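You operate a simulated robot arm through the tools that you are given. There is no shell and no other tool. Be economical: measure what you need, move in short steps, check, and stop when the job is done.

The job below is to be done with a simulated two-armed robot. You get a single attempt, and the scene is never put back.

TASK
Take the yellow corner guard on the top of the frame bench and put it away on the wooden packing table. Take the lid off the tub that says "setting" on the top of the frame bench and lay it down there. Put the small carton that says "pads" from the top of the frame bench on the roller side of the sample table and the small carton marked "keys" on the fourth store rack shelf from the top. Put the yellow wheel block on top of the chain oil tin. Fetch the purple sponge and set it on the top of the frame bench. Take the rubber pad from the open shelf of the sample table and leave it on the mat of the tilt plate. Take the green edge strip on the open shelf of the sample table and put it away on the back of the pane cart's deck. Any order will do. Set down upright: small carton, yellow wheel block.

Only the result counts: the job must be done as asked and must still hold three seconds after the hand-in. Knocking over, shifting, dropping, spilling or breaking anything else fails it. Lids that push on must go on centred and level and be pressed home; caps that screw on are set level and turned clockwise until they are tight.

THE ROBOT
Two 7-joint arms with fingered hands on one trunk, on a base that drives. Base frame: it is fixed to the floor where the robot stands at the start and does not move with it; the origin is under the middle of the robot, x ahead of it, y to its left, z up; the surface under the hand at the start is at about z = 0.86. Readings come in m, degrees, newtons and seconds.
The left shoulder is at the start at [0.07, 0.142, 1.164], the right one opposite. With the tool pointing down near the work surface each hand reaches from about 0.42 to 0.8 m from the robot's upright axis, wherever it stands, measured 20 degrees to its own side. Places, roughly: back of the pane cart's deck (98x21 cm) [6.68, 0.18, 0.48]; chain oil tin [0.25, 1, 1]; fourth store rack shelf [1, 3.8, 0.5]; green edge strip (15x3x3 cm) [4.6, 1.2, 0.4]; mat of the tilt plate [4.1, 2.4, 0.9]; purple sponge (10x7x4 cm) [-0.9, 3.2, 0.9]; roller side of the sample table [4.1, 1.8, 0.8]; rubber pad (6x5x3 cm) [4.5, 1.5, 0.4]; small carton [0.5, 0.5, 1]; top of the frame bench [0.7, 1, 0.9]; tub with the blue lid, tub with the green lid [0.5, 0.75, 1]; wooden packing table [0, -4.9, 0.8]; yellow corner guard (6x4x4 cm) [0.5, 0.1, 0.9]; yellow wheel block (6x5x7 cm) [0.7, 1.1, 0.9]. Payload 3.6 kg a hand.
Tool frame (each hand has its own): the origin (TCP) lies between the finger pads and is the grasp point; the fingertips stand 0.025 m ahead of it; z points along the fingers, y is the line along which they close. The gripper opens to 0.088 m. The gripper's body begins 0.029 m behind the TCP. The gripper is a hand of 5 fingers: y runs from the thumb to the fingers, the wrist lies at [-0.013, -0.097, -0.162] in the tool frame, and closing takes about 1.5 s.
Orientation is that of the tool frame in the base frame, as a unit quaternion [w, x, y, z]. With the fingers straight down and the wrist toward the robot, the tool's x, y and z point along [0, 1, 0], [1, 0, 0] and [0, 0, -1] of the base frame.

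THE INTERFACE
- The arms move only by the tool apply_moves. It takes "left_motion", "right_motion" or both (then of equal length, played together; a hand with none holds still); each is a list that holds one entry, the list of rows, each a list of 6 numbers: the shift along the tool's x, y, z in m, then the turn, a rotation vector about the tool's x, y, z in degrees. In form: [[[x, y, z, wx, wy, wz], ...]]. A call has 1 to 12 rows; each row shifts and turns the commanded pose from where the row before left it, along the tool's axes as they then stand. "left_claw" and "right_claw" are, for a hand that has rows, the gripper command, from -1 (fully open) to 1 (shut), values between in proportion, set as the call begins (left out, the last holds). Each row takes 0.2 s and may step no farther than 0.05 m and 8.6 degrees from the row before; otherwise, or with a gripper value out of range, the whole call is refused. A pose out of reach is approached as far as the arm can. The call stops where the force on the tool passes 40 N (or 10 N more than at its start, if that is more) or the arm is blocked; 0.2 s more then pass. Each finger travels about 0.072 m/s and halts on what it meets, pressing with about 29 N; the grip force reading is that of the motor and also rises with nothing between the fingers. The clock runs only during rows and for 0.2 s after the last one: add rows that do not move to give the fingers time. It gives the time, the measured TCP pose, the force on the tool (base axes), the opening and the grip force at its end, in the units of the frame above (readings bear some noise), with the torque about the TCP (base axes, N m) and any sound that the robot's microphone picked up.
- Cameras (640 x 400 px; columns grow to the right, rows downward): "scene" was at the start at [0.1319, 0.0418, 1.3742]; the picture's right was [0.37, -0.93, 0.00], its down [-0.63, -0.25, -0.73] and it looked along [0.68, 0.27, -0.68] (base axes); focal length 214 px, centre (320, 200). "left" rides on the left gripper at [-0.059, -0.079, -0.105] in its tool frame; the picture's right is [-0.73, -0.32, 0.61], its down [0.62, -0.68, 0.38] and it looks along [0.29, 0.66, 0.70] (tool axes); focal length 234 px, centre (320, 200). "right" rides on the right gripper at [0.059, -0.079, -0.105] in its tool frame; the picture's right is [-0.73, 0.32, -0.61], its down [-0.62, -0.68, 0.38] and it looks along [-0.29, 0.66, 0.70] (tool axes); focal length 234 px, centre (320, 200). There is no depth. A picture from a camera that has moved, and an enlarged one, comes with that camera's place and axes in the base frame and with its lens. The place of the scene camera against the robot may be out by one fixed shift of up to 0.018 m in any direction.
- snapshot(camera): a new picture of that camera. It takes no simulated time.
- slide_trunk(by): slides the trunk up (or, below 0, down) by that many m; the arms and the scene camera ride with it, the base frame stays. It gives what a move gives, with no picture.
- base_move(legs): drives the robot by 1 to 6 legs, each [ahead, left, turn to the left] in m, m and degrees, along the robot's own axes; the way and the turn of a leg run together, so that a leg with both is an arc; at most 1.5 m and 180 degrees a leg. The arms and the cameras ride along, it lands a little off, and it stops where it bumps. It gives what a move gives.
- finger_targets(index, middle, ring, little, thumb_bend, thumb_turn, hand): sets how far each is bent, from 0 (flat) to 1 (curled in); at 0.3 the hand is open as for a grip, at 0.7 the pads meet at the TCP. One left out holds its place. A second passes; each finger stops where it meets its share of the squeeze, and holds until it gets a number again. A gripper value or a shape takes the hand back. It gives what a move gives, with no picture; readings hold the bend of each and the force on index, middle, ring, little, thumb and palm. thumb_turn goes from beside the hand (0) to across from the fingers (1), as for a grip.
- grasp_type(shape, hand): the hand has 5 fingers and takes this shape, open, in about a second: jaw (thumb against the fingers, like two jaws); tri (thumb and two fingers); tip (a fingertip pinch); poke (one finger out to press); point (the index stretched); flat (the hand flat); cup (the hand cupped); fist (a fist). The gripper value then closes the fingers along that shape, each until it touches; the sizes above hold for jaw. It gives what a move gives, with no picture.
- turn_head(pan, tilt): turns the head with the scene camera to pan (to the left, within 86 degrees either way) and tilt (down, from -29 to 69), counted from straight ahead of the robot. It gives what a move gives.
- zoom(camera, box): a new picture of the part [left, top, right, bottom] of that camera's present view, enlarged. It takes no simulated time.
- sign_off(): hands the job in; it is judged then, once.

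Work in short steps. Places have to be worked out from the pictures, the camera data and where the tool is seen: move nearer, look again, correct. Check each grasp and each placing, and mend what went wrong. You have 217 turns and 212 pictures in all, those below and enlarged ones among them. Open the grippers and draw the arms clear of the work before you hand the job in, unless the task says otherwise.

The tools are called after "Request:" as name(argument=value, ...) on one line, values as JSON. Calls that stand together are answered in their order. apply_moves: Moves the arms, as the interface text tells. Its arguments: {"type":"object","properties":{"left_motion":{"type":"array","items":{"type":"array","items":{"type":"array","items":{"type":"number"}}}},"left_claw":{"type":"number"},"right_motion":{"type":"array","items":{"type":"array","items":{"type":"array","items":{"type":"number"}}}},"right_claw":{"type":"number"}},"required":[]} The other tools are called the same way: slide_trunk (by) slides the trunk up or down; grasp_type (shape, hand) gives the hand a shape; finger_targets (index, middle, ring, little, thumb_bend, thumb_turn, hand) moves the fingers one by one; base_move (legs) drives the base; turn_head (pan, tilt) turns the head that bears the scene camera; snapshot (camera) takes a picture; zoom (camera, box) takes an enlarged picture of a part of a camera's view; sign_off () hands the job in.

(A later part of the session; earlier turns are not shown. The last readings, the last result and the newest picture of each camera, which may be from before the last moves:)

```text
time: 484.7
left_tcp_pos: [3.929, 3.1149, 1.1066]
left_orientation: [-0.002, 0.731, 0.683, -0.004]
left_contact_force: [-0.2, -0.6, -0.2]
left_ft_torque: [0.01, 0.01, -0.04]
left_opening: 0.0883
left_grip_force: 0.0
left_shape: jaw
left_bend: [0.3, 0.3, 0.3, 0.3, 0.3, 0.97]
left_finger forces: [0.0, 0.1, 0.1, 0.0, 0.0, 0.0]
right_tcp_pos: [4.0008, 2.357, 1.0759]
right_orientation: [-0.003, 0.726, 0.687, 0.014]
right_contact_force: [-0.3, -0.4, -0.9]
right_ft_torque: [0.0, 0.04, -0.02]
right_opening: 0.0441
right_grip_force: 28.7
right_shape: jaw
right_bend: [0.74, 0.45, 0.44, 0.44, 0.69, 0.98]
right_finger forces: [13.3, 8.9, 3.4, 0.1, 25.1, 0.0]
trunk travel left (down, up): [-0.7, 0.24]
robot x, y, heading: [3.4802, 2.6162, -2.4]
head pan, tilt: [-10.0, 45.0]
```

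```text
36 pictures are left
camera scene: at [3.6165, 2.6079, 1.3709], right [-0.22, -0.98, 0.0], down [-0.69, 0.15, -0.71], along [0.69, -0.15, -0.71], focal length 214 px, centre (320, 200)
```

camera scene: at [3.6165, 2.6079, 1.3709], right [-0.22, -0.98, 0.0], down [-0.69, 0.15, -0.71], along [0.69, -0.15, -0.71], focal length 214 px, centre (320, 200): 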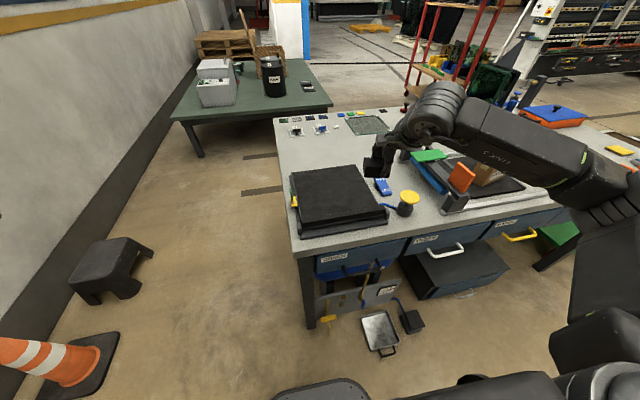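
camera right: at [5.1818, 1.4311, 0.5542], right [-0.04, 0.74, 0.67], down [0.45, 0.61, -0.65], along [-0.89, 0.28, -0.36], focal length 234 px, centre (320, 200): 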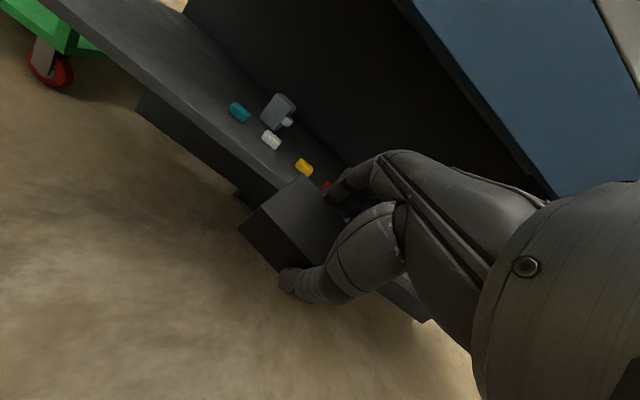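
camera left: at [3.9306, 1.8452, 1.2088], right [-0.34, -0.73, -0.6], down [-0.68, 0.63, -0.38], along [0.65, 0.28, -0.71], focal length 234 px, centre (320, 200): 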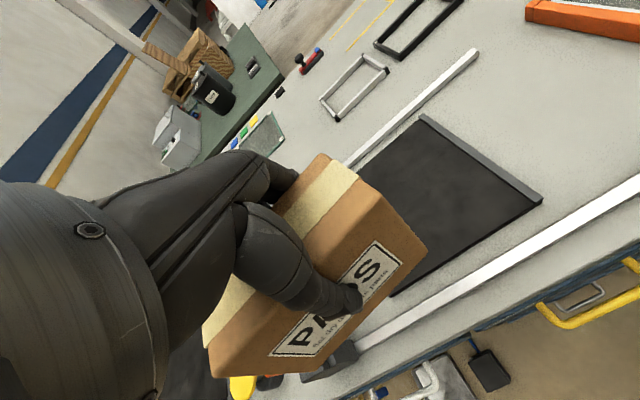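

Mat centre ≈(4.094,2.451). Move the pad over it and lower partway.

Request:
apply_moves(right_motion=[[[0.03, 0.032, 0, 0, 0, 0], [0.03, 0.032, 0, 0, 0, 0], [0.034, 0.03, 0, 0, 0, 0], [0, 0, 0.04, 0, 0, 0], [0, 0, 0.03, 0, 0, 0], [0, 0, 0, 0, 0, 0]]])

Request:
snapshot(camera="right")

Request:
zoom(camera="scene", box=[270, 130, 430, 250])

```text
time: 486.1
left_tcp_pos: [3.9277, 3.1142, 1.1056]
left_orientation: [-0.002, 0.731, 0.683, -0.003]
left_contact_force: [-0.3, -0.1, -0.5]
left_ft_torque: [0.0, -0.01, -0.02]
left_opening: 0.0878
left_grip_force: 0.0
left_shape: jaw
left_bend: [0.3, 0.3, 0.3, 0.3, 0.3, 0.97]
left_finger forces: [0.0, 0.1, 0.0, 0.1, 0.0, 0.1]
right_tcp_pos: [4.0996, 2.4496, 1.0084]
right_orientation: [-0.003, 0.726, 0.687, 0.014]
right_contact_force: [0.3, -0.3, -1.3]
right_ft_torque: [-0.02, 0.04, 0.02]
right_opening: 0.0441
right_grip_force: 28.8
right_shape: jaw
right_bend: [0.74, 0.45, 0.44, 0.44, 0.69, 0.98]
right_finger forces: [13.1, 8.9, 3.4, 0.1, 25.0, 0.0]
trunk travel left (down, up): [-0.7, 0.24]
robot x, y, heading: [3.4825, 2.6183, -2.4]
head pan, tilt: [-10.0, 45.0]
```

```text
35 pictures are left
camera right: at [4.0227, 2.5103, 1.1145], right [0.27, -0.76, 0.59], down [-0.71, -0.58, -0.41], along [0.65, -0.31, -0.69], focal length 234 px, centre (320, 200)
```

right: 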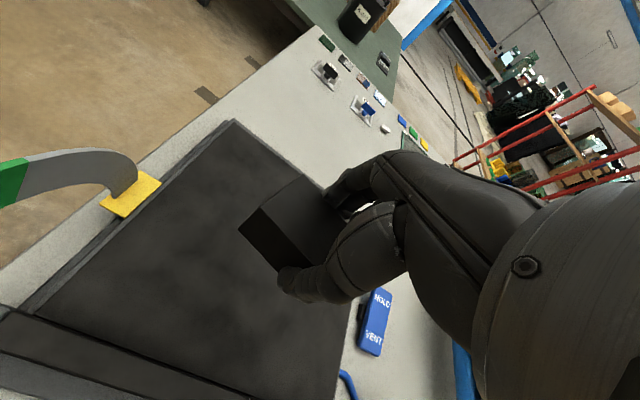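

```text
3.33 times, centred on (350, 190) of scene
camera zoom: at [3.6162, 2.6087, 1.3709], right [-0.22, -0.98, 0.0], down [-0.69, 0.15, -0.71], along [0.69, -0.15, -0.71], focal length 715 px, centre (220, 233)
```

zoom: 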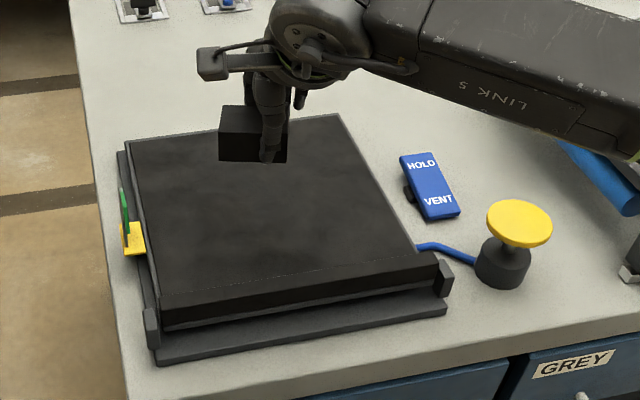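

Target is the mat's centre. Lower to contact.

Request:
apply_moves(right_motion=[[[0, 0, 0.025, 0, 0, 0], [0, 0, 0.015, 0, 0, 0], [0, 0, 0.008, 0, 0, 0], [0, 0, 0.006, 0, 0, 0], [0, 0, 0.005, 0, 0, 0], [0, 0, 0, 0, 0, 0]]])

```text
time: 487.5
left_tcp_pos: [3.9299, 3.1136, 1.1064]
left_orientation: [-0.002, 0.731, 0.683, -0.003]
left_contact_force: [0.4, -0.3, -0.7]
left_ft_torque: [0.01, 0.03, -0.03]
left_opening: 0.0881
left_grip_force: 0.0
left_shape: jaw
left_bend: [0.3, 0.3, 0.3, 0.3, 0.3, 0.97]
left_finger forces: [0.0, 0.1, 0.0, 0.0, 0.1, 0.0]
right_tcp_pos: [4.1001, 2.4505, 0.9496]
right_orientation: [-0.003, 0.726, 0.688, 0.014]
right_contact_force: [-0.2, 1.0, -0.9]
right_ft_torque: [-0.01, 0.01, -0.01]
right_opening: 0.0442
right_grip_force: 28.9
right_shape: jaw
right_bend: [0.74, 0.45, 0.44, 0.44, 0.69, 0.98]
right_finger forces: [13.1, 8.8, 3.3, 0.2, 25.2, 0.0]
trunk travel left (down, up): [-0.7, 0.24]
robot x, y, heading: [3.481, 2.6142, -2.2]
head pan, tilt: [-10.0, 45.0]
```

Request:
apply_moves(right_motion=[[[0, 0, 0.006, 0, 0, 0], [0, 0, 0.005, 0, 0, 0], [0, 0, 0.005, 0, 0, 0], [0, 0, 0.005, 0, 0, 0], [0, 0, 0, 0, 0, 0]]])

```text
time: 488.7
left_tcp_pos: [3.9285, 3.1139, 1.1063]
left_orientation: [-0.001, 0.731, 0.682, -0.003]
left_contact_force: [0.2, 0.2, -0.3]
left_ft_torque: [-0.02, -0.01, 0.02]
left_opening: 0.088
left_grip_force: 0.1
left_shape: jaw
left_bend: [0.3, 0.3, 0.3, 0.3, 0.3, 0.97]
left_finger forces: [0.0, 0.1, 0.0, 0.1, 0.0, 0.1]
right_tcp_pos: [4.1019, 2.4515, 0.9294]
right_orientation: [-0.003, 0.726, 0.688, 0.015]
right_contact_force: [-0.1, 0.6, -1.1]
right_ft_torque: [-0.01, -0.02, 0.01]
right_opening: 0.0441
right_grip_force: 28.8
right_shape: jaw
right_bend: [0.74, 0.45, 0.44, 0.44, 0.69, 0.98]
right_finger forces: [13.1, 8.8, 3.4, 0.0, 25.2, 0.1]
trunk travel left (down, up): [-0.7, 0.24]
robot x, y, heading: [3.4845, 2.6195, -2.4]
head pan, tilt: [-10.0, 45.0]
```

Request:
apply_moves(right_motion=[[[0, 0, 0.005, 0, 0, 0], [0, 0, 0.004, 0, 0, 0], [0, 0, 0.004, 0, 0, 0], [0, 0, 0, 0, 0, 0]]])

Request:
zoom(camera="right", box=[200, 150, 400, 330])

```text
time: 489.7
left_tcp_pos: [3.9278, 3.1139, 1.1056]
left_orientation: [-0.001, 0.731, 0.683, -0.004]
left_contact_force: [0.0, 0.0, -0.5]
left_ft_torque: [-0.01, 0.0, -0.04]
left_opening: 0.0881
left_grip_force: 0.0
left_shape: jaw
left_bend: [0.3, 0.3, 0.3, 0.3, 0.3, 0.97]
left_finger forces: [0.0, 0.0, 0.1, 0.0, 0.0, 0.1]
right_tcp_pos: [4.1027, 2.4515, 0.9169]
right_orientation: [-0.002, 0.726, 0.688, 0.014]
right_contact_force: [0.6, -0.5, -1.5]
right_ft_torque: [-0.02, 0.0, -0.01]
right_opening: 0.0437
right_grip_force: 29.3
right_shape: jaw
right_bend: [0.74, 0.45, 0.44, 0.44, 0.69, 0.98]
right_finger forces: [13.1, 8.7, 3.4, 0.0, 25.3, 0.0]
trunk travel left (down, up): [-0.7, 0.24]
robot x, y, heading: [3.4805, 2.6189, -2.4]
head pan, tilt: [-10.0, 45.0]
```

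```text
2.22 times, centred on (300, 240) of right
camera zoom: at [4.0248, 2.5126, 1.0228], right [0.27, -0.76, 0.59], down [-0.71, -0.58, -0.41], along [0.65, -0.31, -0.69], focal length 520 px, centre (364, 111)
```

zoom: 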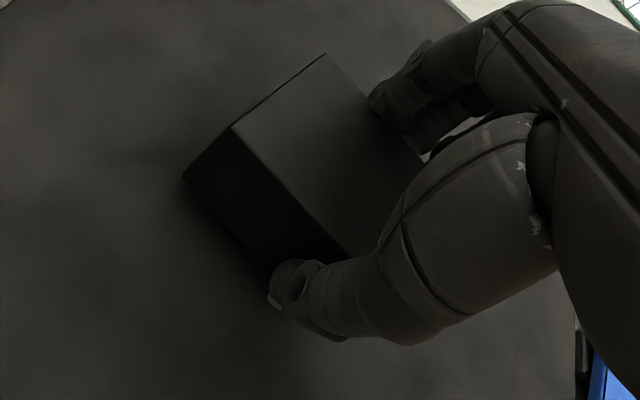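

Close to the mat. Continue a few mm to contact.

Request:
apply_moves(right_motion=[[[0, 0, 0.004, 0, 0, 0], [0, 0, 0.004, 0, 0, 0], [0, 0, 0.003, 0, 0, 0], [0, 0, 0, 0, 0, 0]]])

```text
time: 490.7
left_tcp_pos: [3.926, 3.1136, 1.1076]
left_orientation: [0.001, 0.731, 0.682, -0.002]
left_contact_force: [-0.5, 0.5, 0.1]
left_ft_torque: [-0.01, 0.0, 0.02]
left_opening: 0.0878
left_grip_force: 0.1
left_shape: jaw
left_bend: [0.3, 0.3, 0.3, 0.3, 0.3, 0.97]
left_finger forces: [0.0, 0.1, 0.0, 0.1, 0.0, 0.0]
right_tcp_pos: [4.102, 2.4508, 0.9087]
right_orientation: [-0.001, 0.726, 0.688, 0.017]
right_contact_force: [5.4, -2.5, 19.4]
right_ft_torque: [-0.14, -0.67, 0.04]
right_opening: 0.0438
right_grip_force: 29.2
right_shape: jaw
right_bend: [0.74, 0.45, 0.44, 0.44, 0.69, 0.98]
right_finger forces: [13.9, 10.8, 4.1, 0.1, 25.2, 0.0]
trunk travel left (down, up): [-0.7, 0.24]
robot x, y, heading: [3.4809, 2.6137, -2.6]
head pan, tilt: [-10.0, 45.0]
```

Contact. Open and rise, retract the base, and check.

Request:
apply_moves(right_motion=[[[0, 0, -0.003, 0, 0, 0], [0, 0, 0, 0, 0, 0], [0, 0, 0, 0, 0, 0], [0, 0, 0, 0, 0, 0], [0, 0, 0, 0, 0, 0], [0, 0, -0.02, 0, 0, 0], [0, 0, -0.04, 0, 0, 0], [0, 0, -0.045, 0, 0, 0], [0, 0, -0.045, 0, 0, 0], [0, -0.04, -0.02, 0, 0, 0], [0, -0.045, 0, 0, 0, 0], [0, -0.045, 0, 0, 0, 0]]], right_claw=-1)

Request:
zoom(camera="scene", box=[270, 130, 430, 250])

```text
time: 493.3
left_tcp_pos: [3.9282, 3.114, 1.1066]
left_orientation: [0.0, 0.731, 0.683, -0.004]
left_contact_force: [0.4, 0.2, -0.1]
left_ft_torque: [0.02, 0.0, 0.02]
left_opening: 0.0883
left_grip_force: 0.1
left_shape: jaw
left_bend: [0.3, 0.3, 0.3, 0.3, 0.3, 0.97]
left_finger forces: [0.0, 0.1, 0.1, 0.0, 0.0, 0.0]
right_tcp_pos: [3.967, 2.4524, 1.0783]
right_orientation: [-0.002, 0.726, 0.688, 0.015]
right_contact_force: [-0.2, -0.4, 0.3]
right_ft_torque: [0.0, -0.01, -0.04]
right_opening: 0.088
right_grip_force: 0.1
right_shape: jaw
right_bend: [0.3, 0.3, 0.3, 0.3, 0.3, 0.98]
right_finger forces: [0.0, 0.0, 0.0, 0.1, 0.0, 0.0]
trunk travel left (down, up): [-0.7, 0.24]
robot x, y, heading: [3.485, 2.6138, -2.5]
head pan, tilt: [-10.0, 45.0]
```

```text
3.33 times, centred on (350, 190) of scene
camera zoom: at [3.6145, 2.6081, 1.371], right [-0.22, -0.98, 0.0], down [-0.69, 0.15, -0.71], along [0.69, -0.15, -0.71], focal length 715 px, centre (220, 233)
```

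zoom: 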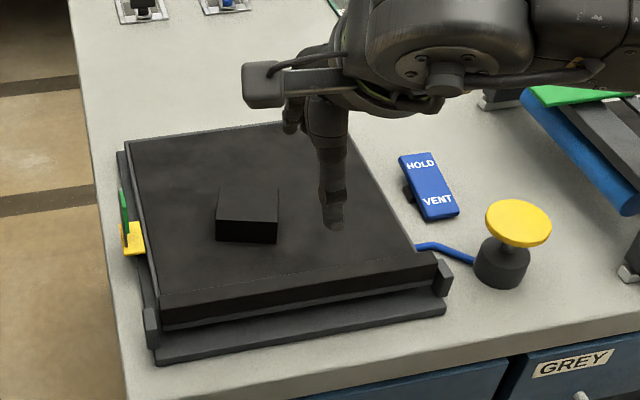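

Rubber pad is on the mat. Now the sponge: drive to (0,3.4) heading 180° in front of its table.

Request:
base_move(legs=[[-1.3, 0, 2.5], [0, 0, 180], [1.5, 0, 0], [0.68, 0, 0], [0, -0.75, 0]])

Request:
apply_moves(left_motion=[[[0, 0.04, 0, 0, 0, 8], [0, 0.04, 0, 0, 0, 8], [0, 0, 0, 0, 0, 8], [0, 0, 0, 0, 0, 8], [0, 0, 0, 0, 0, 8], [0, 0, 0, 0, 0, 8], [0, 0, 0, 0, 0, 8], [0, 0, 0, 0, 0, 8], [0, 0, 0, 0, 0, 8], [0, 0, 0, 0, 0, 8]]])

```text
time: 521.3
left_tcp_pos: [-0.437, 2.9329, 1.1061]
left_orientation: [0.003, -0.691, 0.723, -0.002]
left_contact_force: [-0.3, -1.0, 0.5]
left_ft_torque: [-0.02, 0.01, 0.01]
left_opening: 0.0881
left_grip_force: 0.0
left_shape: jaw
left_bend: [0.3, 0.3, 0.3, 0.3, 0.3, 0.97]
left_finger forces: [0.0, 0.1, 0.0, 0.0, 0.0, 0.0]
right_tcp_pos: [-0.4933, 3.5929, 1.0796]
right_orientation: [-0.014, -0.696, 0.718, -0.003]
right_contact_force: [0.2, -0.4, -0.4]
right_ft_torque: [0.01, 0.03, 0.01]
right_opening: 0.0877
right_grip_force: 0.1
right_shape: jaw
right_bend: [0.3, 0.3, 0.3, 0.3, 0.3, 0.98]
right_finger forces: [0.0, 0.0, 0.0, 0.0, 0.0, 0.0]
trunk travel left (down, up): [-0.7, 0.24]
robot x, y, heading: [0.0018, 3.4413, 179.0]
head pan, tilt: [-10.0, 45.0]
```

```text
time: 523.5
left_tcp_pos: [-0.517, 2.9409, 1.1052]
left_orientation: [0.004, -0.27, 0.963, 0.0]
left_contact_force: [0.0, 0.4, 0.2]
left_ft_torque: [0.03, 0.03, -0.01]
left_opening: 0.088
left_grip_force: 0.0
left_shape: jaw
left_bend: [0.3, 0.3, 0.3, 0.3, 0.3, 0.97]
left_finger forces: [0.0, 0.1, 0.0, 0.1, 0.1, 0.0]
left hand out of reach, approached as far as the arm can: row 8, 9, 10
right_tcp_pos: [-0.4937, 3.5932, 1.078]
right_orientation: [-0.014, -0.695, 0.719, -0.003]
right_contact_force: [-0.3, 0.2, 0.2]
right_ft_torque: [0.01, 0.01, -0.02]
right_opening: 0.0881
right_grip_force: 0.1
right_shape: jaw
right_bend: [0.3, 0.3, 0.3, 0.3, 0.3, 0.98]
right_finger forces: [0.0, 0.0, 0.0, 0.0, 0.0, 0.0]
trunk travel left (down, up): [-0.7, 0.24]
robot x, y, heading: [-0.0004, 3.4437, 178.6]
head pan, tilt: [-10.0, 45.0]
```

Left reached −57°. Move it inward (+y) and try more rotation.

Request:
apply_moves(left_motion=[[[0, 0.042, 0, 0, 0, 0], [0, 0.042, 0, 0, 0, 0], [0, 0.042, 0, 0, 0, 0], [0, 0.042, 0, 0, 0, 0], [0, 0.042, 0, 0, 0, 0], [0, 0.04, 0, 0, 0, 0], [0, 0, 0, 0, 0, 8], [0, 0, 0, 0, 0, 8], [0, 0, 0, 0, 0, 8]]])

```text
time: 525.5
left_tcp_pos: [-0.6271, 3.1712, 1.0855]
left_orientation: [0.001, -0.066, 0.998, 0.001]
left_contact_force: [0.9, 0.4, -0.1]
left_ft_torque: [0.03, 0.02, -0.02]
left_opening: 0.088
left_grip_force: 0.1
left_shape: jaw
left_bend: [0.3, 0.3, 0.3, 0.3, 0.3, 0.97]
left_finger forces: [0.0, 0.0, 0.0, 0.0, 0.0, 0.0]
left hand out of reach, approached as far as the arm can: row 8, 9
right_tcp_pos: [-0.4918, 3.5935, 1.0789]
right_orientation: [-0.015, -0.696, 0.718, -0.003]
right_contact_force: [0.3, -0.2, -0.4]
right_ft_torque: [0.01, 0.01, 0.0]
right_opening: 0.0877
right_grip_force: 0.0
right_shape: jaw
right_bend: [0.3, 0.3, 0.3, 0.3, 0.3, 0.98]
right_finger forces: [0.0, 0.1, 0.0, 0.0, 0.1, 0.0]
trunk travel left (down, up): [-0.7, 0.24]
robot x, y, heading: [-0.0, 3.4401, 179.0]
head pan, tilt: [-10.0, 45.0]
```

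Left now holds tool-y at 97.6° exactly as needed. Move the base so the left TCP is above the sponge, and look.

Request:
base_move(legs=[[0.272, -0.069, 0]])

Request:
snapshot(camera="left")

```text
time: 527.4
left_tcp_pos: [-0.8891, 3.2464, 1.086]
left_orientation: [0.0, -0.065, 0.998, 0.001]
left_contact_force: [0.6, -0.4, 0.7]
left_ft_torque: [-0.02, -0.03, -0.02]
left_opening: 0.0882
left_grip_force: 0.1
left_shape: jaw
left_bend: [0.3, 0.3, 0.3, 0.3, 0.3, 0.97]
left_finger forces: [0.0, 0.0, 0.0, 0.0, 0.0, 0.0]
right_tcp_pos: [-0.7544, 3.6686, 1.0787]
right_orientation: [-0.015, -0.695, 0.719, -0.002]
right_contact_force: [0.2, -0.3, 0.3]
right_ft_torque: [-0.01, 0.03, -0.01]
right_opening: 0.0876
right_grip_force: 0.0
right_shape: jaw
right_bend: [0.3, 0.3, 0.3, 0.3, 0.3, 0.98]
right_finger forces: [0.1, 0.1, 0.1, 0.0, 0.1, 0.1]
trunk travel left (down, up): [-0.7, 0.24]
robot x, y, heading: [-0.2632, 3.5162, 178.5]
head pan, tilt: [-10.0, 45.0]
```

```text
31 pictures are left
camera left: at [-0.821, 3.1751, 1.1922], right [0.76, -0.23, -0.61], down [-0.53, -0.75, -0.39], along [-0.37, 0.62, -0.69], focal length 234 px, centre (320, 200)
```

left: 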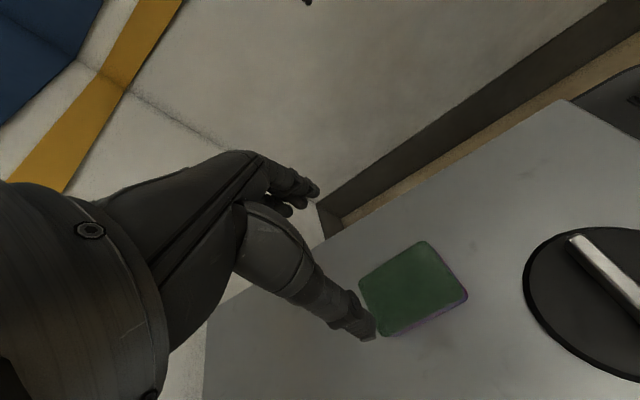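

Sponge centre ≈(−0.892,3.241), top ≈0.924. Descend to z≈0.907 and check.

Request:
apply_moves(left_motion=[[[0, -0.005, 0.045, 0, 0, 0], [0, 0, 0.045, 0, 0, 0], [0, 0, 0.04, 0, 0, 0], [0, 0, 0.03, 0, 0, 0], [0, 0, 0.018, 0, 0, 0], [0, 0, 0, 0, 0, 0]]])

Request:
snapshot(camera="left")

```text
time: 528.8
left_tcp_pos: [-0.8422, 3.2442, 0.9255]
left_orientation: [0.002, -0.065, 0.998, 0.001]
left_contact_force: [-0.8, -0.3, 0.5]
left_ft_torque: [0.0, -0.03, 0.01]
left_opening: 0.0881
left_grip_force: 0.0
left_shape: jaw
left_bend: [0.3, 0.3, 0.3, 0.3, 0.3, 0.97]
left_finger forces: [0.0, 0.0, 0.0, 0.0, 0.0, 0.0]
left hand out of reach, approached as far as the arm can: row 1, 2, 3, 4, 5
right_tcp_pos: [-0.7549, 3.6699, 1.0777]
right_orientation: [-0.014, -0.695, 0.719, -0.003]
right_contact_force: [-0.4, 0.2, 0.3]
right_ft_torque: [-0.01, 0.0, 0.03]
right_opening: 0.0876
right_grip_force: 0.0
right_shape: jaw
right_bend: [0.3, 0.3, 0.3, 0.3, 0.3, 0.98]
right_finger forces: [0.1, 0.0, 0.0, 0.0, 0.1, 0.0]
trunk travel left (down, up): [-0.7, 0.24]
robot x, y, heading: [-0.2666, 3.5153, 178.8]
head pan, tilt: [-10.0, 45.0]
```

```text
30 pictures are left
camera left: at [-0.7746, 3.1713, 1.0322], right [0.76, -0.23, -0.61], down [-0.53, -0.76, -0.39], along [-0.37, 0.62, -0.7], focal length 234 px, centre (320, 200)
```

left: 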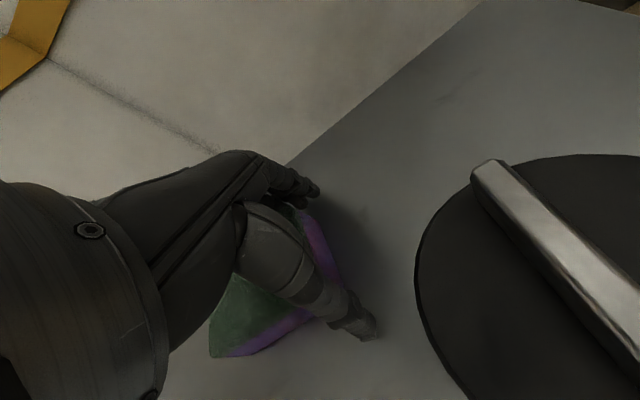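

Reach-limited but straddling the sponge's near end. Slide the base 0.045 forward and lower by trunk 0.018, then close.

Request:
base_move(legs=[[0.045, 0, 0]])

Request:
slide_trunk(by=-0.018)

Request:
apply_moves(left_motion=[[[0, 0, 0, 0, 0, 0], [0, 0, 0, 0, 0, 0], [0, 0, 0, 0, 0, 0], [0, 0, 0, 0, 0, 0], [0, 0, 0, 0, 0, 0], [0, 0, 0, 0, 0, 0], [0, 0, 0, 0, 0, 0]]], left_claw=1)

Request:
slide_trunk(by=0.15)

Request:
snapshot(camera="left")

```text
time: 529.7
left_tcp_pos: [-0.8868, 3.2445, 0.9272]
left_orientation: [0.001, -0.064, 0.998, 0.002]
left_contact_force: [0.0, -0.1, 0.2]
left_ft_torque: [0.0, 0.03, 0.02]
left_opening: 0.0882
left_grip_force: 0.0
left_shape: jaw
left_bend: [0.3, 0.3, 0.3, 0.3, 0.3, 0.97]
left_finger forces: [0.0, 0.1, 0.0, 0.1, 0.0, 0.0]
right_tcp_pos: [-0.8009, 3.671, 1.0787]
right_orientation: [-0.015, -0.695, 0.719, -0.002]
right_contact_force: [0.0, -0.1, 0.2]
right_ft_torque: [-0.03, 0.01, 0.02]
right_opening: 0.0879
right_grip_force: 0.0
right_shape: jaw
right_bend: [0.3, 0.3, 0.3, 0.3, 0.3, 0.98]
right_finger forces: [0.1, 0.0, 0.0, 0.0, 0.0, 0.1]
trunk travel left (down, up): [-0.7, 0.24]
robot x, y, heading: [-0.3078, 3.5138, 178.6]
head pan, tilt: [-10.0, 45.0]
```

```text
time: 530.2
left_tcp_pos: [-0.8895, 3.2446, 0.9222]
left_orientation: [-0.007, -0.068, 0.998, 0.005]
left_contact_force: [5.2, -3.4, 31.9]
left_ft_torque: [1.13, 0.18, -0.14]
left_opening: 0.0861
left_grip_force: 0.0
left_shape: jaw
left_bend: [0.3, 0.3, 0.3, 0.3, 0.29, 0.97]
left_finger forces: [2.0, 25.4, 0.0, 0.1, 4.5, 0.1]
right_tcp_pos: [-0.7975, 3.6705, 1.0669]
right_orientation: [-0.017, -0.695, 0.719, -0.002]
right_contact_force: [0.0, 0.0, -0.4]
right_ft_torque: [0.02, -0.01, -0.02]
right_opening: 0.0875
right_grip_force: 0.1
right_shape: jaw
right_bend: [0.3, 0.3, 0.3, 0.3, 0.3, 0.98]
right_finger forces: [0.0, 0.1, 0.0, 0.1, 0.0, 0.0]
trunk travel left (down, up): [-0.687, 0.253]
robot x, y, heading: [-0.3103, 3.5139, 178.7]
head pan, tilt: [-10.0, 45.0]
stopped: the force on the tool passed its limit at 47 N (the readings are from after the stop); the commanded pose is now the measured one
```

```text
time: 530.7
left_tcp_pos: [-0.8923, 3.2458, 0.9255]
left_orientation: [-0.011, -0.067, 0.998, 0.005]
left_contact_force: [1.7, -0.7, 30.9]
left_ft_torque: [-0.91, -0.32, -0.1]
left_opening: 0.0599
left_grip_force: 29.5
left_shape: jaw
left_bend: [0.29, 0.39, 0.36, 0.34, 0.58, 0.99]
left_finger forces: [18.1, 7.9, 3.3, 1.6, 53.1, 0.0]
right_tcp_pos: [-0.7968, 3.6709, 1.0654]
right_orientation: [-0.017, -0.694, 0.719, -0.003]
right_contact_force: [-0.6, 0.0, 0.0]
right_ft_torque: [-0.01, 0.0, 0.0]
right_opening: 0.0879
right_grip_force: 0.0
right_shape: jaw
right_bend: [0.3, 0.3, 0.3, 0.3, 0.3, 0.98]
right_finger forces: [0.0, 0.0, 0.0, 0.1, 0.1, 0.0]
trunk travel left (down, up): [-0.687, 0.253]
robot x, y, heading: [-0.311, 3.5129, 178.8]
head pan, tilt: [-10.0, 45.0]
stopped in row 2 (left hand): the force on the tool passed its limit at 51 N (the readings are from after the stop); the commanded pose is now the measured one
```

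```text
time: 532.4
left_tcp_pos: [-0.8929, 3.243, 1.0705]
left_orientation: [-0.007, -0.067, 0.998, 0.005]
left_contact_force: [0.1, 0.8, -0.7]
left_ft_torque: [-0.02, 0.01, 0.02]
left_opening: 0.0596
left_grip_force: 29.0
left_shape: jaw
left_bend: [0.29, 0.39, 0.36, 0.35, 0.58, 0.98]
left_finger forces: [14.8, 8.6, 3.3, 2.1, 28.5, 0.0]
right_tcp_pos: [-0.8016, 3.6686, 1.2149]
right_orientation: [-0.015, -0.695, 0.719, -0.003]
right_contact_force: [0.3, -0.1, 0.1]
right_ft_torque: [0.03, -0.04, -0.03]
right_opening: 0.0882
right_grip_force: 0.0
right_shape: jaw
right_bend: [0.3, 0.3, 0.3, 0.3, 0.3, 0.98]
right_finger forces: [0.0, 0.0, 0.1, 0.0, 0.1, 0.1]
trunk travel left (down, up): [-0.837, 0.103]
robot x, y, heading: [-0.3096, 3.5132, 178.8]
head pan, tilt: [-10.0, 45.0]
```

```text
29 pictures are left
camera left: at [-0.8227, 3.1724, 1.1747], right [0.75, -0.22, -0.62], down [-0.53, -0.76, -0.38], along [-0.39, 0.62, -0.69], focal length 234 px, centre (320, 200)
```

left: 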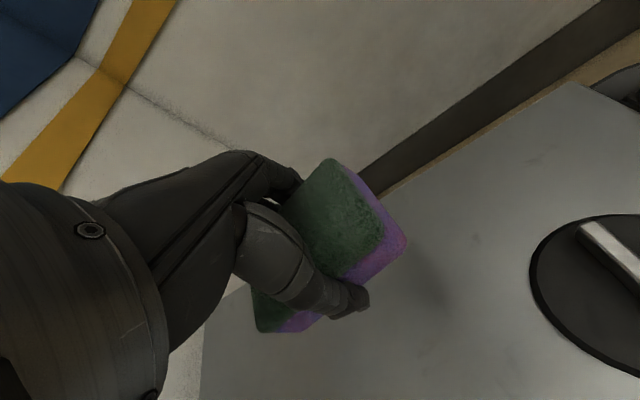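

Sponge held. Drive the known way around to the bench front (via the aisle and the right end).

Request:
base_move(legs=[[0, 0.07, 0], [-0.31, 0, 0], [0, 0.78, 1.2], [-1.5, 0, 0], [-0.7, 0, 0], [0, 1.5, 0]])

Request:
base_move(legs=[[0, 1.5, 0], [0, 0.6, 0], [1.5, 0, 0], [0.9, 0, 0], [0, 0, 180]])

```text
time: 556.3
left_tcp_pos: [1.5837, 0.8766, 1.0708]
left_orientation: [-0.007, -0.077, 0.997, 0.005]
left_contact_force: [-0.5, -0.2, 0.3]
left_ft_torque: [0.02, -0.04, -0.04]
left_opening: 0.0597
left_grip_force: 28.6
left_shape: jaw
left_bend: [0.29, 0.39, 0.36, 0.35, 0.58, 0.98]
left_finger forces: [14.8, 8.6, 3.2, 2.1, 28.6, 0.1]
right_tcp_pos: [1.6678, 1.3025, 1.2147]
right_orientation: [-0.015, -0.703, 0.711, -0.003]
right_contact_force: [0.0, 0.5, -0.1]
right_ft_torque: [0.03, -0.02, 0.01]
right_opening: 0.0878
right_grip_force: 0.1
right_shape: jaw
right_bend: [0.3, 0.3, 0.3, 0.3, 0.3, 0.98]
right_finger forces: [0.0, 0.1, 0.1, 0.0, 0.1, 0.0]
trunk travel left (down, up): [-0.837, 0.103]
robot x, y, heading: [2.1603, 1.1562, 179.7]
head pan, tilt: [-10.0, 45.0]
```

```text
time: 585.6
left_tcp_pos: [0.3205, -0.6473, 1.0701]
left_orientation: [0.003, 0.996, 0.089, 0.008]
left_contact_force: [-0.2, 0.2, -0.4]
left_ft_torque: [-0.01, -0.01, 0.0]
left_opening: 0.0596
left_grip_force: 29.0
left_shape: jaw
left_bend: [0.29, 0.39, 0.36, 0.35, 0.58, 0.98]
left_finger forces: [14.6, 8.1, 3.4, 2.2, 28.0, 0.0]
right_tcp_pos: [0.2471, -1.0763, 1.2141]
right_orientation: [-0.003, 0.704, 0.71, 0.015]
right_contact_force: [-0.3, 0.2, -0.2]
right_ft_torque: [-0.01, 0.0, -0.01]
right_opening: 0.0878
right_grip_force: 0.0
right_shape: jaw
right_bend: [0.3, 0.3, 0.3, 0.3, 0.3, 0.98]
right_finger forces: [0.0, 0.1, 0.0, 0.0, 0.0, 0.0]
trunk travel left (down, up): [-0.837, 0.103]
robot x, y, heading: [-0.25, -0.9425, 1.2]
head pan, tilt: [-10.0, 45.0]
```

Strafe to y≈0, forward to x≈−0.12, look at the bench.

Request:
base_move(legs=[[0, 0.94, -1.2], [0.13, 0, 0]])

Request:
turn_head(pan=5, tilt=50)

Request:
snapshot(camera="scene")

```text
time: 591.4
left_tcp_pos: [0.4434, 0.2855, 1.0711]
left_orientation: [0.004, 0.997, 0.081, 0.008]
left_contact_force: [-0.2, 0.0, 1.3]
left_ft_torque: [-0.04, 0.0, -0.02]
left_opening: 0.0597
left_grip_force: 28.8
left_shape: jaw
left_bend: [0.29, 0.39, 0.36, 0.35, 0.58, 0.98]
left_finger forces: [14.6, 7.9, 3.2, 2.2, 27.9, 0.0]
right_tcp_pos: [0.3614, -0.1421, 1.2154]
right_orientation: [-0.003, 0.709, 0.705, 0.016]
right_contact_force: [0.2, 0.2, 1.1]
right_ft_torque: [-0.01, 0.01, -0.01]
right_opening: 0.0876
right_grip_force: 0.0
right_shape: jaw
right_bend: [0.3, 0.3, 0.3, 0.3, 0.3, 0.98]
right_finger forces: [0.1, 0.0, 0.0, 0.0, 0.0, 0.1]
trunk travel left (down, up): [-0.837, 0.103]
robot x, y, heading: [-0.1288, -0.0014, 0.4]
head pan, tilt: [-10.0, 45.0]
```

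```text
time: 592.2
left_tcp_pos: [0.4451, 0.2848, 1.0694]
left_orientation: [0.004, 0.997, 0.081, 0.007]
left_contact_force: [-0.2, -0.4, -0.7]
left_ft_torque: [-0.01, 0.05, -0.01]
left_opening: 0.0593
left_grip_force: 28.6
left_shape: jaw
left_bend: [0.29, 0.39, 0.36, 0.35, 0.58, 0.98]
left_finger forces: [14.6, 8.0, 3.3, 2.0, 27.9, 0.0]
right_tcp_pos: [0.3648, -0.1436, 1.2142]
right_orientation: [-0.004, 0.709, 0.705, 0.015]
right_contact_force: [-0.4, 0.1, 0.5]
right_ft_torque: [-0.01, 0.02, 0.02]
right_opening: 0.088
right_grip_force: 0.2
right_shape: jaw
right_bend: [0.3, 0.3, 0.3, 0.3, 0.3, 0.98]
right_finger forces: [0.0, 0.0, 0.0, 0.0, 0.1, 0.0]
trunk travel left (down, up): [-0.837, 0.103]
robot x, y, heading: [-0.1271, -0.0033, 0.4]
head pan, tilt: [5.0, 50.0]
```

```text
28 pictures are left
camera scene: at [0.0023, 0.0164, 1.5008], right [0.09, -1.0, 0.0], down [-0.76, -0.07, -0.64], along [0.64, 0.06, -0.77], focal length 214 px, centre (320, 200)
```

scene: 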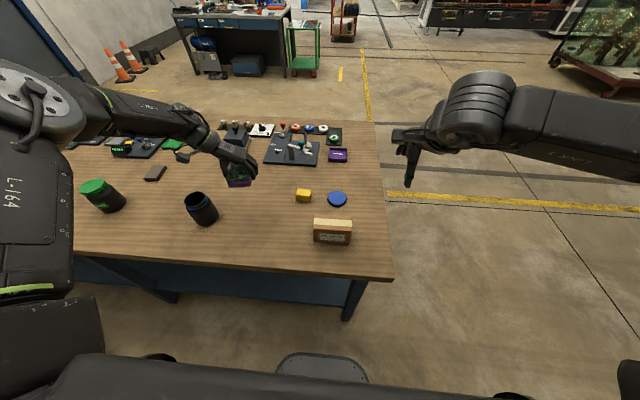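

Below the sponge the bench is free. Lower via the trunk.

Request:
slide_trunk(by=-0.155)

Request:
slide_trunk(by=-0.012)

Request:
zoom(camera="scene", box=[140, 120, 380, 260])

```text
time: 594.0
left_tcp_pos: [0.4443, 0.2854, 0.9152]
left_orientation: [0.004, 0.997, 0.081, 0.007]
left_contact_force: [-0.3, 0.6, -0.3]
left_ft_torque: [0.04, 0.0, 0.0]
left_opening: 0.0594
left_grip_force: 29.0
left_shape: jaw
left_bend: [0.29, 0.39, 0.36, 0.35, 0.58, 0.98]
left_finger forces: [14.6, 8.0, 3.3, 2.1, 27.9, 0.0]
right_tcp_pos: [0.3637, -0.1423, 1.0599]
right_orientation: [-0.004, 0.71, 0.704, 0.015]
right_contact_force: [0.7, -0.8, -0.8]
right_ft_torque: [-0.03, 0.03, 0.0]
right_opening: 0.0879
right_grip_force: 0.1
right_shape: jaw
right_bend: [0.3, 0.3, 0.3, 0.3, 0.3, 0.98]
right_finger forces: [0.0, 0.1, 0.0, 0.1, 0.1, 0.0]
trunk travel left (down, up): [-0.682, 0.258]
robot x, y, heading: [-0.127, -0.0038, 0.4]
head pan, tilt: [5.0, 50.0]
```

```text
time: 594.6
left_tcp_pos: [0.4436, 0.2843, 0.9027]
left_orientation: [0.003, 0.997, 0.082, 0.007]
left_contact_force: [-0.4, 0.5, 0.1]
left_ft_torque: [-0.01, -0.03, 0.05]
left_opening: 0.0595
left_grip_force: 28.6
left_shape: jaw
left_bend: [0.29, 0.39, 0.36, 0.35, 0.58, 0.98]
left_finger forces: [14.5, 8.0, 3.3, 2.2, 27.9, 0.1]
right_tcp_pos: [0.3631, -0.1429, 1.0484]
right_orientation: [-0.003, 0.71, 0.705, 0.016]
right_contact_force: [0.2, 0.1, 1.3]
right_ft_torque: [0.0, -0.01, 0.04]
right_opening: 0.0877
right_grip_force: 0.2
right_shape: jaw
right_bend: [0.3, 0.3, 0.3, 0.3, 0.3, 0.98]
right_finger forces: [0.1, 0.0, 0.0, 0.0, 0.1, 0.0]
trunk travel left (down, up): [-0.67, 0.27]
robot x, y, heading: [-0.1329, -0.0016, 0.2]
head pan, tilt: [5.0, 50.0]
```

```text
2.67 times, centred on (260, 190) of scene
camera zoom: at [0.001, 0.0165, 1.3338], right [0.09, -1.0, 0.0], down [-0.76, -0.07, -0.64], along [0.64, 0.06, -0.77], focal length 572 px, centre (480, 227)
```

zoom: 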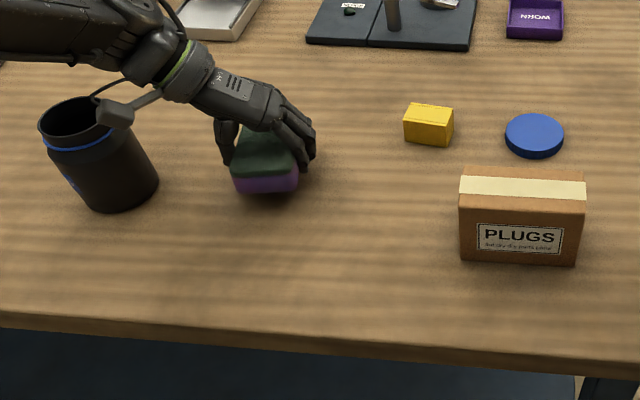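

Request:
slide_trunk(by=-0.009)

```text
time: 595.2
left_tcp_pos: [0.4449, 0.2852, 0.8938]
left_orientation: [0.004, 0.997, 0.081, 0.007]
left_contact_force: [0.8, 0.4, 0.3]
left_ft_torque: [0.0, 0.0, 0.01]
left_opening: 0.0596
left_grip_force: 29.2
left_shape: jaw
left_bend: [0.29, 0.39, 0.36, 0.35, 0.58, 0.98]
left_finger forces: [14.7, 7.9, 3.4, 2.1, 27.8, 0.1]
right_tcp_pos: [0.3635, -0.1431, 1.0394]
right_orientation: [-0.003, 0.71, 0.704, 0.015]
right_contact_force: [0.0, -0.1, 0.0]
right_ft_torque: [0.03, 0.03, 0.01]
right_opening: 0.0877
right_grip_force: 0.2
right_shape: jaw
right_bend: [0.3, 0.3, 0.3, 0.3, 0.3, 0.98]
right_finger forces: [0.0, 0.1, 0.1, 0.0, 0.1, 0.0]
trunk travel left (down, up): [-0.661, 0.279]
robot x, y, heading: [-0.1299, -0.0029, 0.0]
head pan, tilt: [5.0, 50.0]
```

Request:
slide_trunk(by=-0.008)

```text
time: 595.7
left_tcp_pos: [0.4435, 0.2838, 0.8863]
left_orientation: [0.003, 0.997, 0.081, 0.008]
left_contact_force: [0.0, -0.5, -0.4]
left_ft_torque: [0.02, 0.0, -0.03]
left_opening: 0.0594
left_grip_force: 29.3
left_shape: jaw
left_bend: [0.29, 0.39, 0.36, 0.35, 0.58, 0.98]
left_finger forces: [14.6, 8.0, 3.5, 2.1, 27.9, 0.0]
right_tcp_pos: [0.3649, -0.1423, 1.0317]
right_orientation: [-0.003, 0.71, 0.704, 0.016]
right_contact_force: [0.3, 0.0, 0.1]
right_ft_torque: [0.03, 0.01, -0.03]
right_opening: 0.088
right_grip_force: 0.0
right_shape: jaw
right_bend: [0.3, 0.3, 0.3, 0.3, 0.3, 0.98]
right_finger forces: [0.0, 0.0, 0.0, 0.0, 0.0, 0.0]
trunk travel left (down, up): [-0.653, 0.287]
robot x, y, heading: [-0.1287, -0.0025, 0.3]
head pan, tilt: [5.0, 50.0]
```

Request:
slide_trunk(by=-0.005)

Request:
zoom(camera="scene", box=[200, 150, 280, 210])

```text
time: 596.3
left_tcp_pos: [0.4432, 0.2843, 0.8853]
left_orientation: [0.005, 0.997, 0.082, 0.011]
left_contact_force: [2.6, 3.4, 26.4]
left_ft_torque: [0.72, 0.13, 0.02]
left_opening: 0.0586
left_grip_force: 28.8
left_shape: jaw
left_bend: [0.29, 0.39, 0.37, 0.35, 0.58, 0.98]
left_finger forces: [17.8, 7.8, 3.3, 2.2, 46.4, 0.1]
right_tcp_pos: [0.3612, -0.1433, 1.0274]
right_orientation: [-0.001, 0.71, 0.704, 0.017]
right_contact_force: [-0.1, -1.1, 0.5]
right_ft_torque: [0.0, 0.0, 0.0]
right_opening: 0.0879
right_grip_force: 0.2
right_shape: jaw
right_bend: [0.3, 0.3, 0.3, 0.3, 0.3, 0.98]
right_finger forces: [0.1, 0.0, 0.0, 0.0, 0.1, 0.0]
trunk travel left (down, up): [-0.648, 0.292]
robot x, y, heading: [-0.1286, -0.0021, 0.7]
head pan, tilt: [5.0, 50.0]
```

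```text
6.67 times, centred on (240, 180) of scene
camera zoom: at [-0.0022, 0.0151, 1.3127], right [0.09, -1.0, 0.0], down [-0.76, -0.07, -0.64], along [0.64, 0.06, -0.76], focal length 1430 px, centre (853, 333)
```

zoom: 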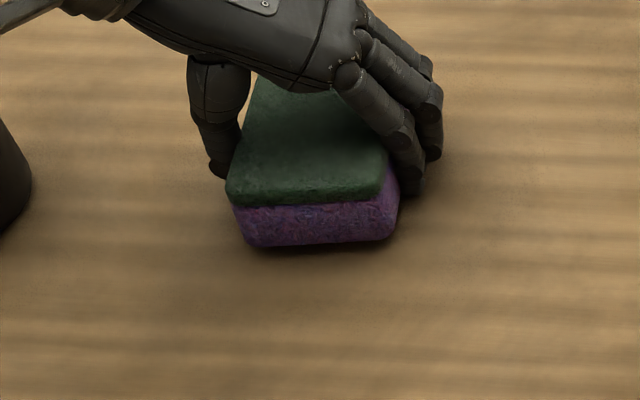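

Contact. Open the left hand and raise the trunk.

Request:
apply_moves(left_motion=[[[0, 0, 0, 0, 0, 0], [0, 0, 0, 0, 0, 0], [0, 0, 0, 0, 0, 0], [0, 0, 0, 0, 0, 0], [0, 0, 0, 0, 0, 0]]], left_claw=-1)

Request:
slide_trunk(by=0.2)

Request:
snapshot(camera="scene")

```text
time: 597.5
left_tcp_pos: [0.4424, 0.2851, 0.8825]
left_orientation: [0.004, 0.997, 0.082, 0.008]
left_contact_force: [-3.6, 1.8, 17.5]
left_ft_torque: [-0.64, -0.15, -0.03]
left_opening: 0.0853
left_grip_force: 0.0
left_shape: jaw
left_bend: [0.3, 0.3, 0.3, 0.3, 0.32, 0.97]
left_finger forces: [0.2, 15.4, 0.0, 0.0, 2.6, 0.1]
right_tcp_pos: [0.3613, -0.1436, 1.0278]
right_orientation: [-0.002, 0.709, 0.705, 0.017]
right_contact_force: [-0.8, 0.5, 0.6]
right_ft_torque: [-0.03, -0.01, 0.0]
right_opening: 0.0876
right_grip_force: 0.1
right_shape: jaw
right_bend: [0.3, 0.3, 0.3, 0.3, 0.3, 0.98]
right_finger forces: [0.0, 0.0, 0.0, 0.0, 0.0, 0.0]
trunk travel left (down, up): [-0.648, 0.292]
robot x, y, heading: [-0.1296, -0.0034, 0.4]
head pan, tilt: [5.0, 50.0]
```

```text
time: 599.6
left_tcp_pos: [0.4441, 0.2841, 1.0815]
left_orientation: [0.004, 0.997, 0.081, 0.007]
left_contact_force: [0.8, 1.1, 0.1]
left_ft_torque: [-0.01, -0.01, 0.0]
left_opening: 0.0879
left_grip_force: 0.0
left_shape: jaw
left_bend: [0.3, 0.3, 0.3, 0.3, 0.3, 0.97]
left_finger forces: [0.0, 0.0, 0.0, 0.0, 0.0, 0.1]
right_tcp_pos: [0.3635, -0.1423, 1.2266]
right_orientation: [-0.003, 0.71, 0.704, 0.015]
right_contact_force: [-0.3, 0.0, -0.4]
right_ft_torque: [0.04, -0.01, 0.0]
right_opening: 0.0877
right_grip_force: 0.1
right_shape: jaw
right_bend: [0.3, 0.3, 0.3, 0.3, 0.3, 0.98]
right_finger forces: [0.0, 0.0, 0.1, 0.0, 0.0, 0.0]
trunk travel left (down, up): [-0.848, 0.092]
robot x, y, heading: [-0.1327, -0.0003, 0.4]
head pan, tilt: [5.0, 50.0]
```

```text
25 pictures are left
camera scene: at [0.0013, 0.0165, 1.5118], right [0.09, -1.0, 0.0], down [-0.76, -0.07, -0.64], along [0.64, 0.06, -0.77], focal length 214 px, centre (320, 200)
```

scene: 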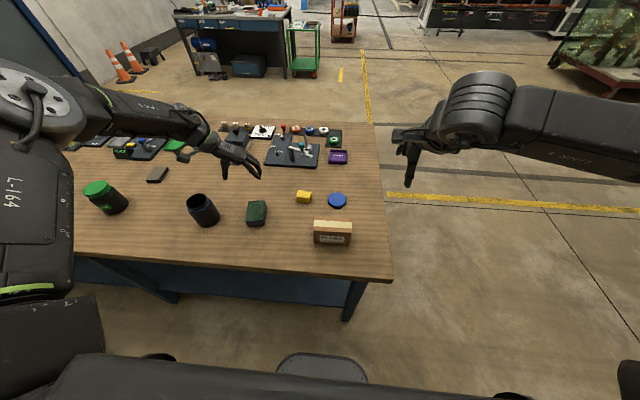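

Sponge placed. Next the yellow guard with the right hand: strafe left 0.2 and bring the right hand over it.

Request:
base_move(legs=[[0, 0.2, 0]])

Request:
apply_moves(right_motion=[[[0.018, 0.04, 0.02, 0, 0, 0], [0.018, 0.04, 0.02, 0, 0, 0], [0.018, 0.04, 0.02, 0, 0, 0], [0.015, 0.04, 0.02, 0, 0, 0], [0, 0, 0.04, 0, 0, 0], [0, 0, 0.04, 0, 0, 0], [0, 0, 0, 0, 0, 0]]])

Request:
snapshot(camera="right")

```text
time: 601.3
left_tcp_pos: [0.4433, 0.4853, 1.0835]
left_orientation: [0.003, 0.997, 0.081, 0.007]
left_contact_force: [-0.1, 0.0, 0.8]
left_ft_torque: [0.0, 0.01, 0.0]
left_opening: 0.0876
left_grip_force: 0.1
left_shape: jaw
left_bend: [0.3, 0.3, 0.3, 0.3, 0.3, 0.97]
left_finger forces: [0.0, 0.0, 0.1, 0.1, 0.0, 0.1]
right_tcp_pos: [0.3616, 0.0571, 1.2274]
right_orientation: [-0.004, 0.709, 0.705, 0.016]
right_contact_force: [0.0, 0.5, 0.0]
right_ft_torque: [0.01, 0.01, 0.04]
right_opening: 0.0876
right_grip_force: 0.1
right_shape: jaw
right_bend: [0.3, 0.3, 0.3, 0.3, 0.3, 0.98]
right_finger forces: [0.1, 0.0, 0.0, 0.1, 0.0, 0.0]
trunk travel left (down, up): [-0.848, 0.092]
robot x, y, heading: [-0.1318, 0.2026, 0.1]
head pan, tilt: [5.0, 50.0]
```

```text
time: 602.9
left_tcp_pos: [0.4426, 0.4888, 1.0808]
left_orientation: [0.005, 0.997, 0.081, 0.006]
left_contact_force: [0.1, -0.3, -0.4]
left_ft_torque: [0.02, 0.0, 0.02]
left_opening: 0.0878
left_grip_force: 0.0
left_shape: jaw
left_bend: [0.3, 0.3, 0.3, 0.3, 0.3, 0.97]
left_finger forces: [0.0, 0.0, 0.0, 0.1, 0.0, 0.0]
right_tcp_pos: [0.5239, 0.1355, 1.0713]
right_orientation: [-0.002, 0.709, 0.705, 0.016]
right_contact_force: [0.8, -0.6, 0.1]
right_ft_torque: [0.01, 0.02, 0.03]
right_opening: 0.0879
right_grip_force: 0.2
right_shape: jaw
right_bend: [0.3, 0.3, 0.3, 0.3, 0.3, 0.98]
right_finger forces: [0.0, 0.0, 0.0, 0.0, 0.0, 0.1]
trunk travel left (down, up): [-0.848, 0.092]
robot x, y, heading: [-0.1325, 0.204, 0.3]
head pan, tilt: [5.0, 50.0]
```

```text
24 pictures are left
camera right: at [0.4442, 0.1921, 1.1768], right [0.31, -0.74, 0.59], down [-0.68, -0.61, -0.41], along [0.67, -0.28, -0.69], focal length 234 px, centre (320, 200)
```

right: 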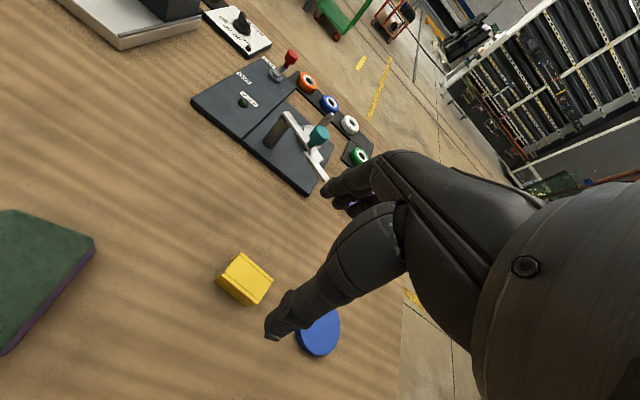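

Guard centre ≈(0.542,0.125), aligned. Descend to z≈0.891, grip and lift.

Request:
apply_moves(right_motion=[[[-0.0105, 0.018, 0.03, 0, 0, 0], [0, 0, 0.045, 0, 0, 0], [0, 0, 0.045, 0, 0, 0], [0, 0, 0.035, 0, 0, 0], [0, 0, 0.018, 0, 0, 0], [0, 0, 0.006, 0, 0, 0], [0, 0, 0, 0, 0, 0]]])

Request:
zoom(camera="right", box=[200, 150, 400, 350])

```text
time: 604.5
left_tcp_pos: [0.4435, 0.4892, 1.081]
left_orientation: [0.003, 0.997, 0.081, 0.008]
left_contact_force: [-0.2, -0.1, -0.8]
left_ft_torque: [-0.01, 0.03, 0.01]
left_opening: 0.0877
left_grip_force: 0.1
left_shape: jaw
left_bend: [0.3, 0.3, 0.3, 0.3, 0.3, 0.97]
left_finger forces: [0.0, 0.1, 0.0, 0.0, 0.0, 0.0]
right_tcp_pos: [0.5459, 0.1268, 0.8925]
right_orientation: [-0.003, 0.71, 0.704, 0.015]
right_contact_force: [-0.4, -0.4, -0.3]
right_ft_torque: [0.0, -0.01, 0.0]
right_opening: 0.0879
right_grip_force: 0.0
right_shape: jaw
right_bend: [0.3, 0.3, 0.3, 0.3, 0.3, 0.98]
right_finger forces: [0.1, 0.0, 0.1, 0.1, 0.0, 0.0]
trunk travel left (down, up): [-0.848, 0.092]
robot x, y, heading: [-0.1286, 0.2016, 0.4]
head pan, tilt: [5.0, 50.0]
```

```text
2.00 times, centred on (300, 250) of right
camera zoom: at [0.465, 0.1841, 0.9978], right [0.31, -0.74, 0.59], down [-0.68, -0.61, -0.41], along [0.67, -0.28, -0.69], focal length 468 px, centre (360, 100)
```

zoom: 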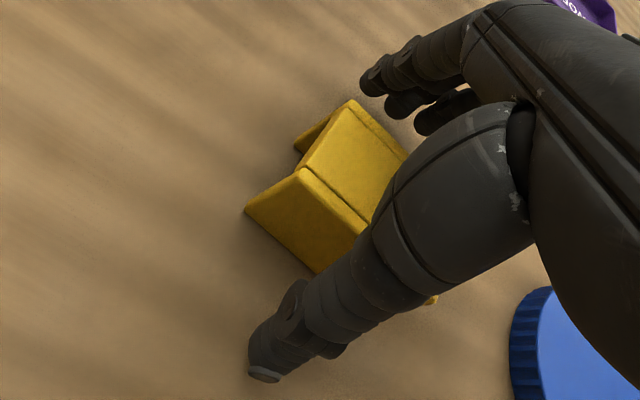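

Guard is between thumb and fingers. Close and lift.

Request:
apply_moves(right_motion=[[[0, 0, 0, 0, 0, 0], [0, 0, 0, 0, 0, 0], [0, 0, 0, 0, 0, 0], [0, 0, 0, 0, 0, 0], [0, 0, 0, 0, 0, 0], [0, 0, 0, 0, 0, 0], [0, 0, 0, 0, 0, 0], [0, 0, -0.02, 0, 0, 0], [0, 0, -0.045, 0, 0, 0], [0, 0, -0.045, 0, 0, 0], [0, 0, -0.045, 0, 0, 0], [0, -0.04, -0.02, 0, 0, 0]]], right_claw=1)

Request:
snapshot(camera="right")

```text
time: 607.1
left_tcp_pos: [0.4413, 0.4876, 1.0832]
left_orientation: [0.003, 0.997, 0.081, 0.008]
left_contact_force: [-0.7, 0.3, 0.4]
left_ft_torque: [0.02, 0.0, -0.03]
left_opening: 0.0877
left_grip_force: 0.0
left_shape: jaw
left_bend: [0.3, 0.3, 0.3, 0.3, 0.3, 0.97]
left_finger forces: [0.0, 0.0, 0.1, 0.0, 0.0, 0.0]
right_tcp_pos: [0.5018, 0.1214, 1.069]
right_orientation: [-0.003, 0.709, 0.705, 0.016]
right_contact_force: [-0.4, -0.5, -0.3]
right_ft_torque: [-0.02, -0.02, 0.01]
right_opening: 0.0308
right_grip_force: 29.3
right_shape: jaw
right_bend: [0.74, 0.53, 0.53, 0.53, 0.74, 1.0]
right_finger forces: [14.9, 7.7, 3.3, 0.1, 26.0, 0.0]
trunk travel left (down, up): [-0.848, 0.092]
robot x, y, heading: [-0.1326, 0.201, 0.4]
head pan, tilt: [5.0, 50.0]
```

```text
22 pictures are left
camera right: at [0.4213, 0.1788, 1.1732], right [0.31, -0.74, 0.59], down [-0.68, -0.61, -0.41], along [0.67, -0.28, -0.69], focal length 234 px, centre (320, 200)
```

right: 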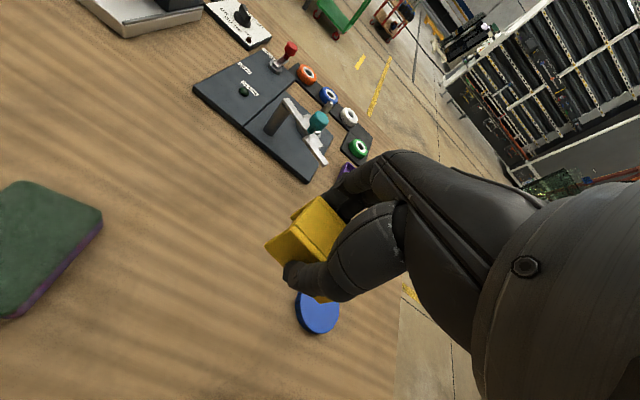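

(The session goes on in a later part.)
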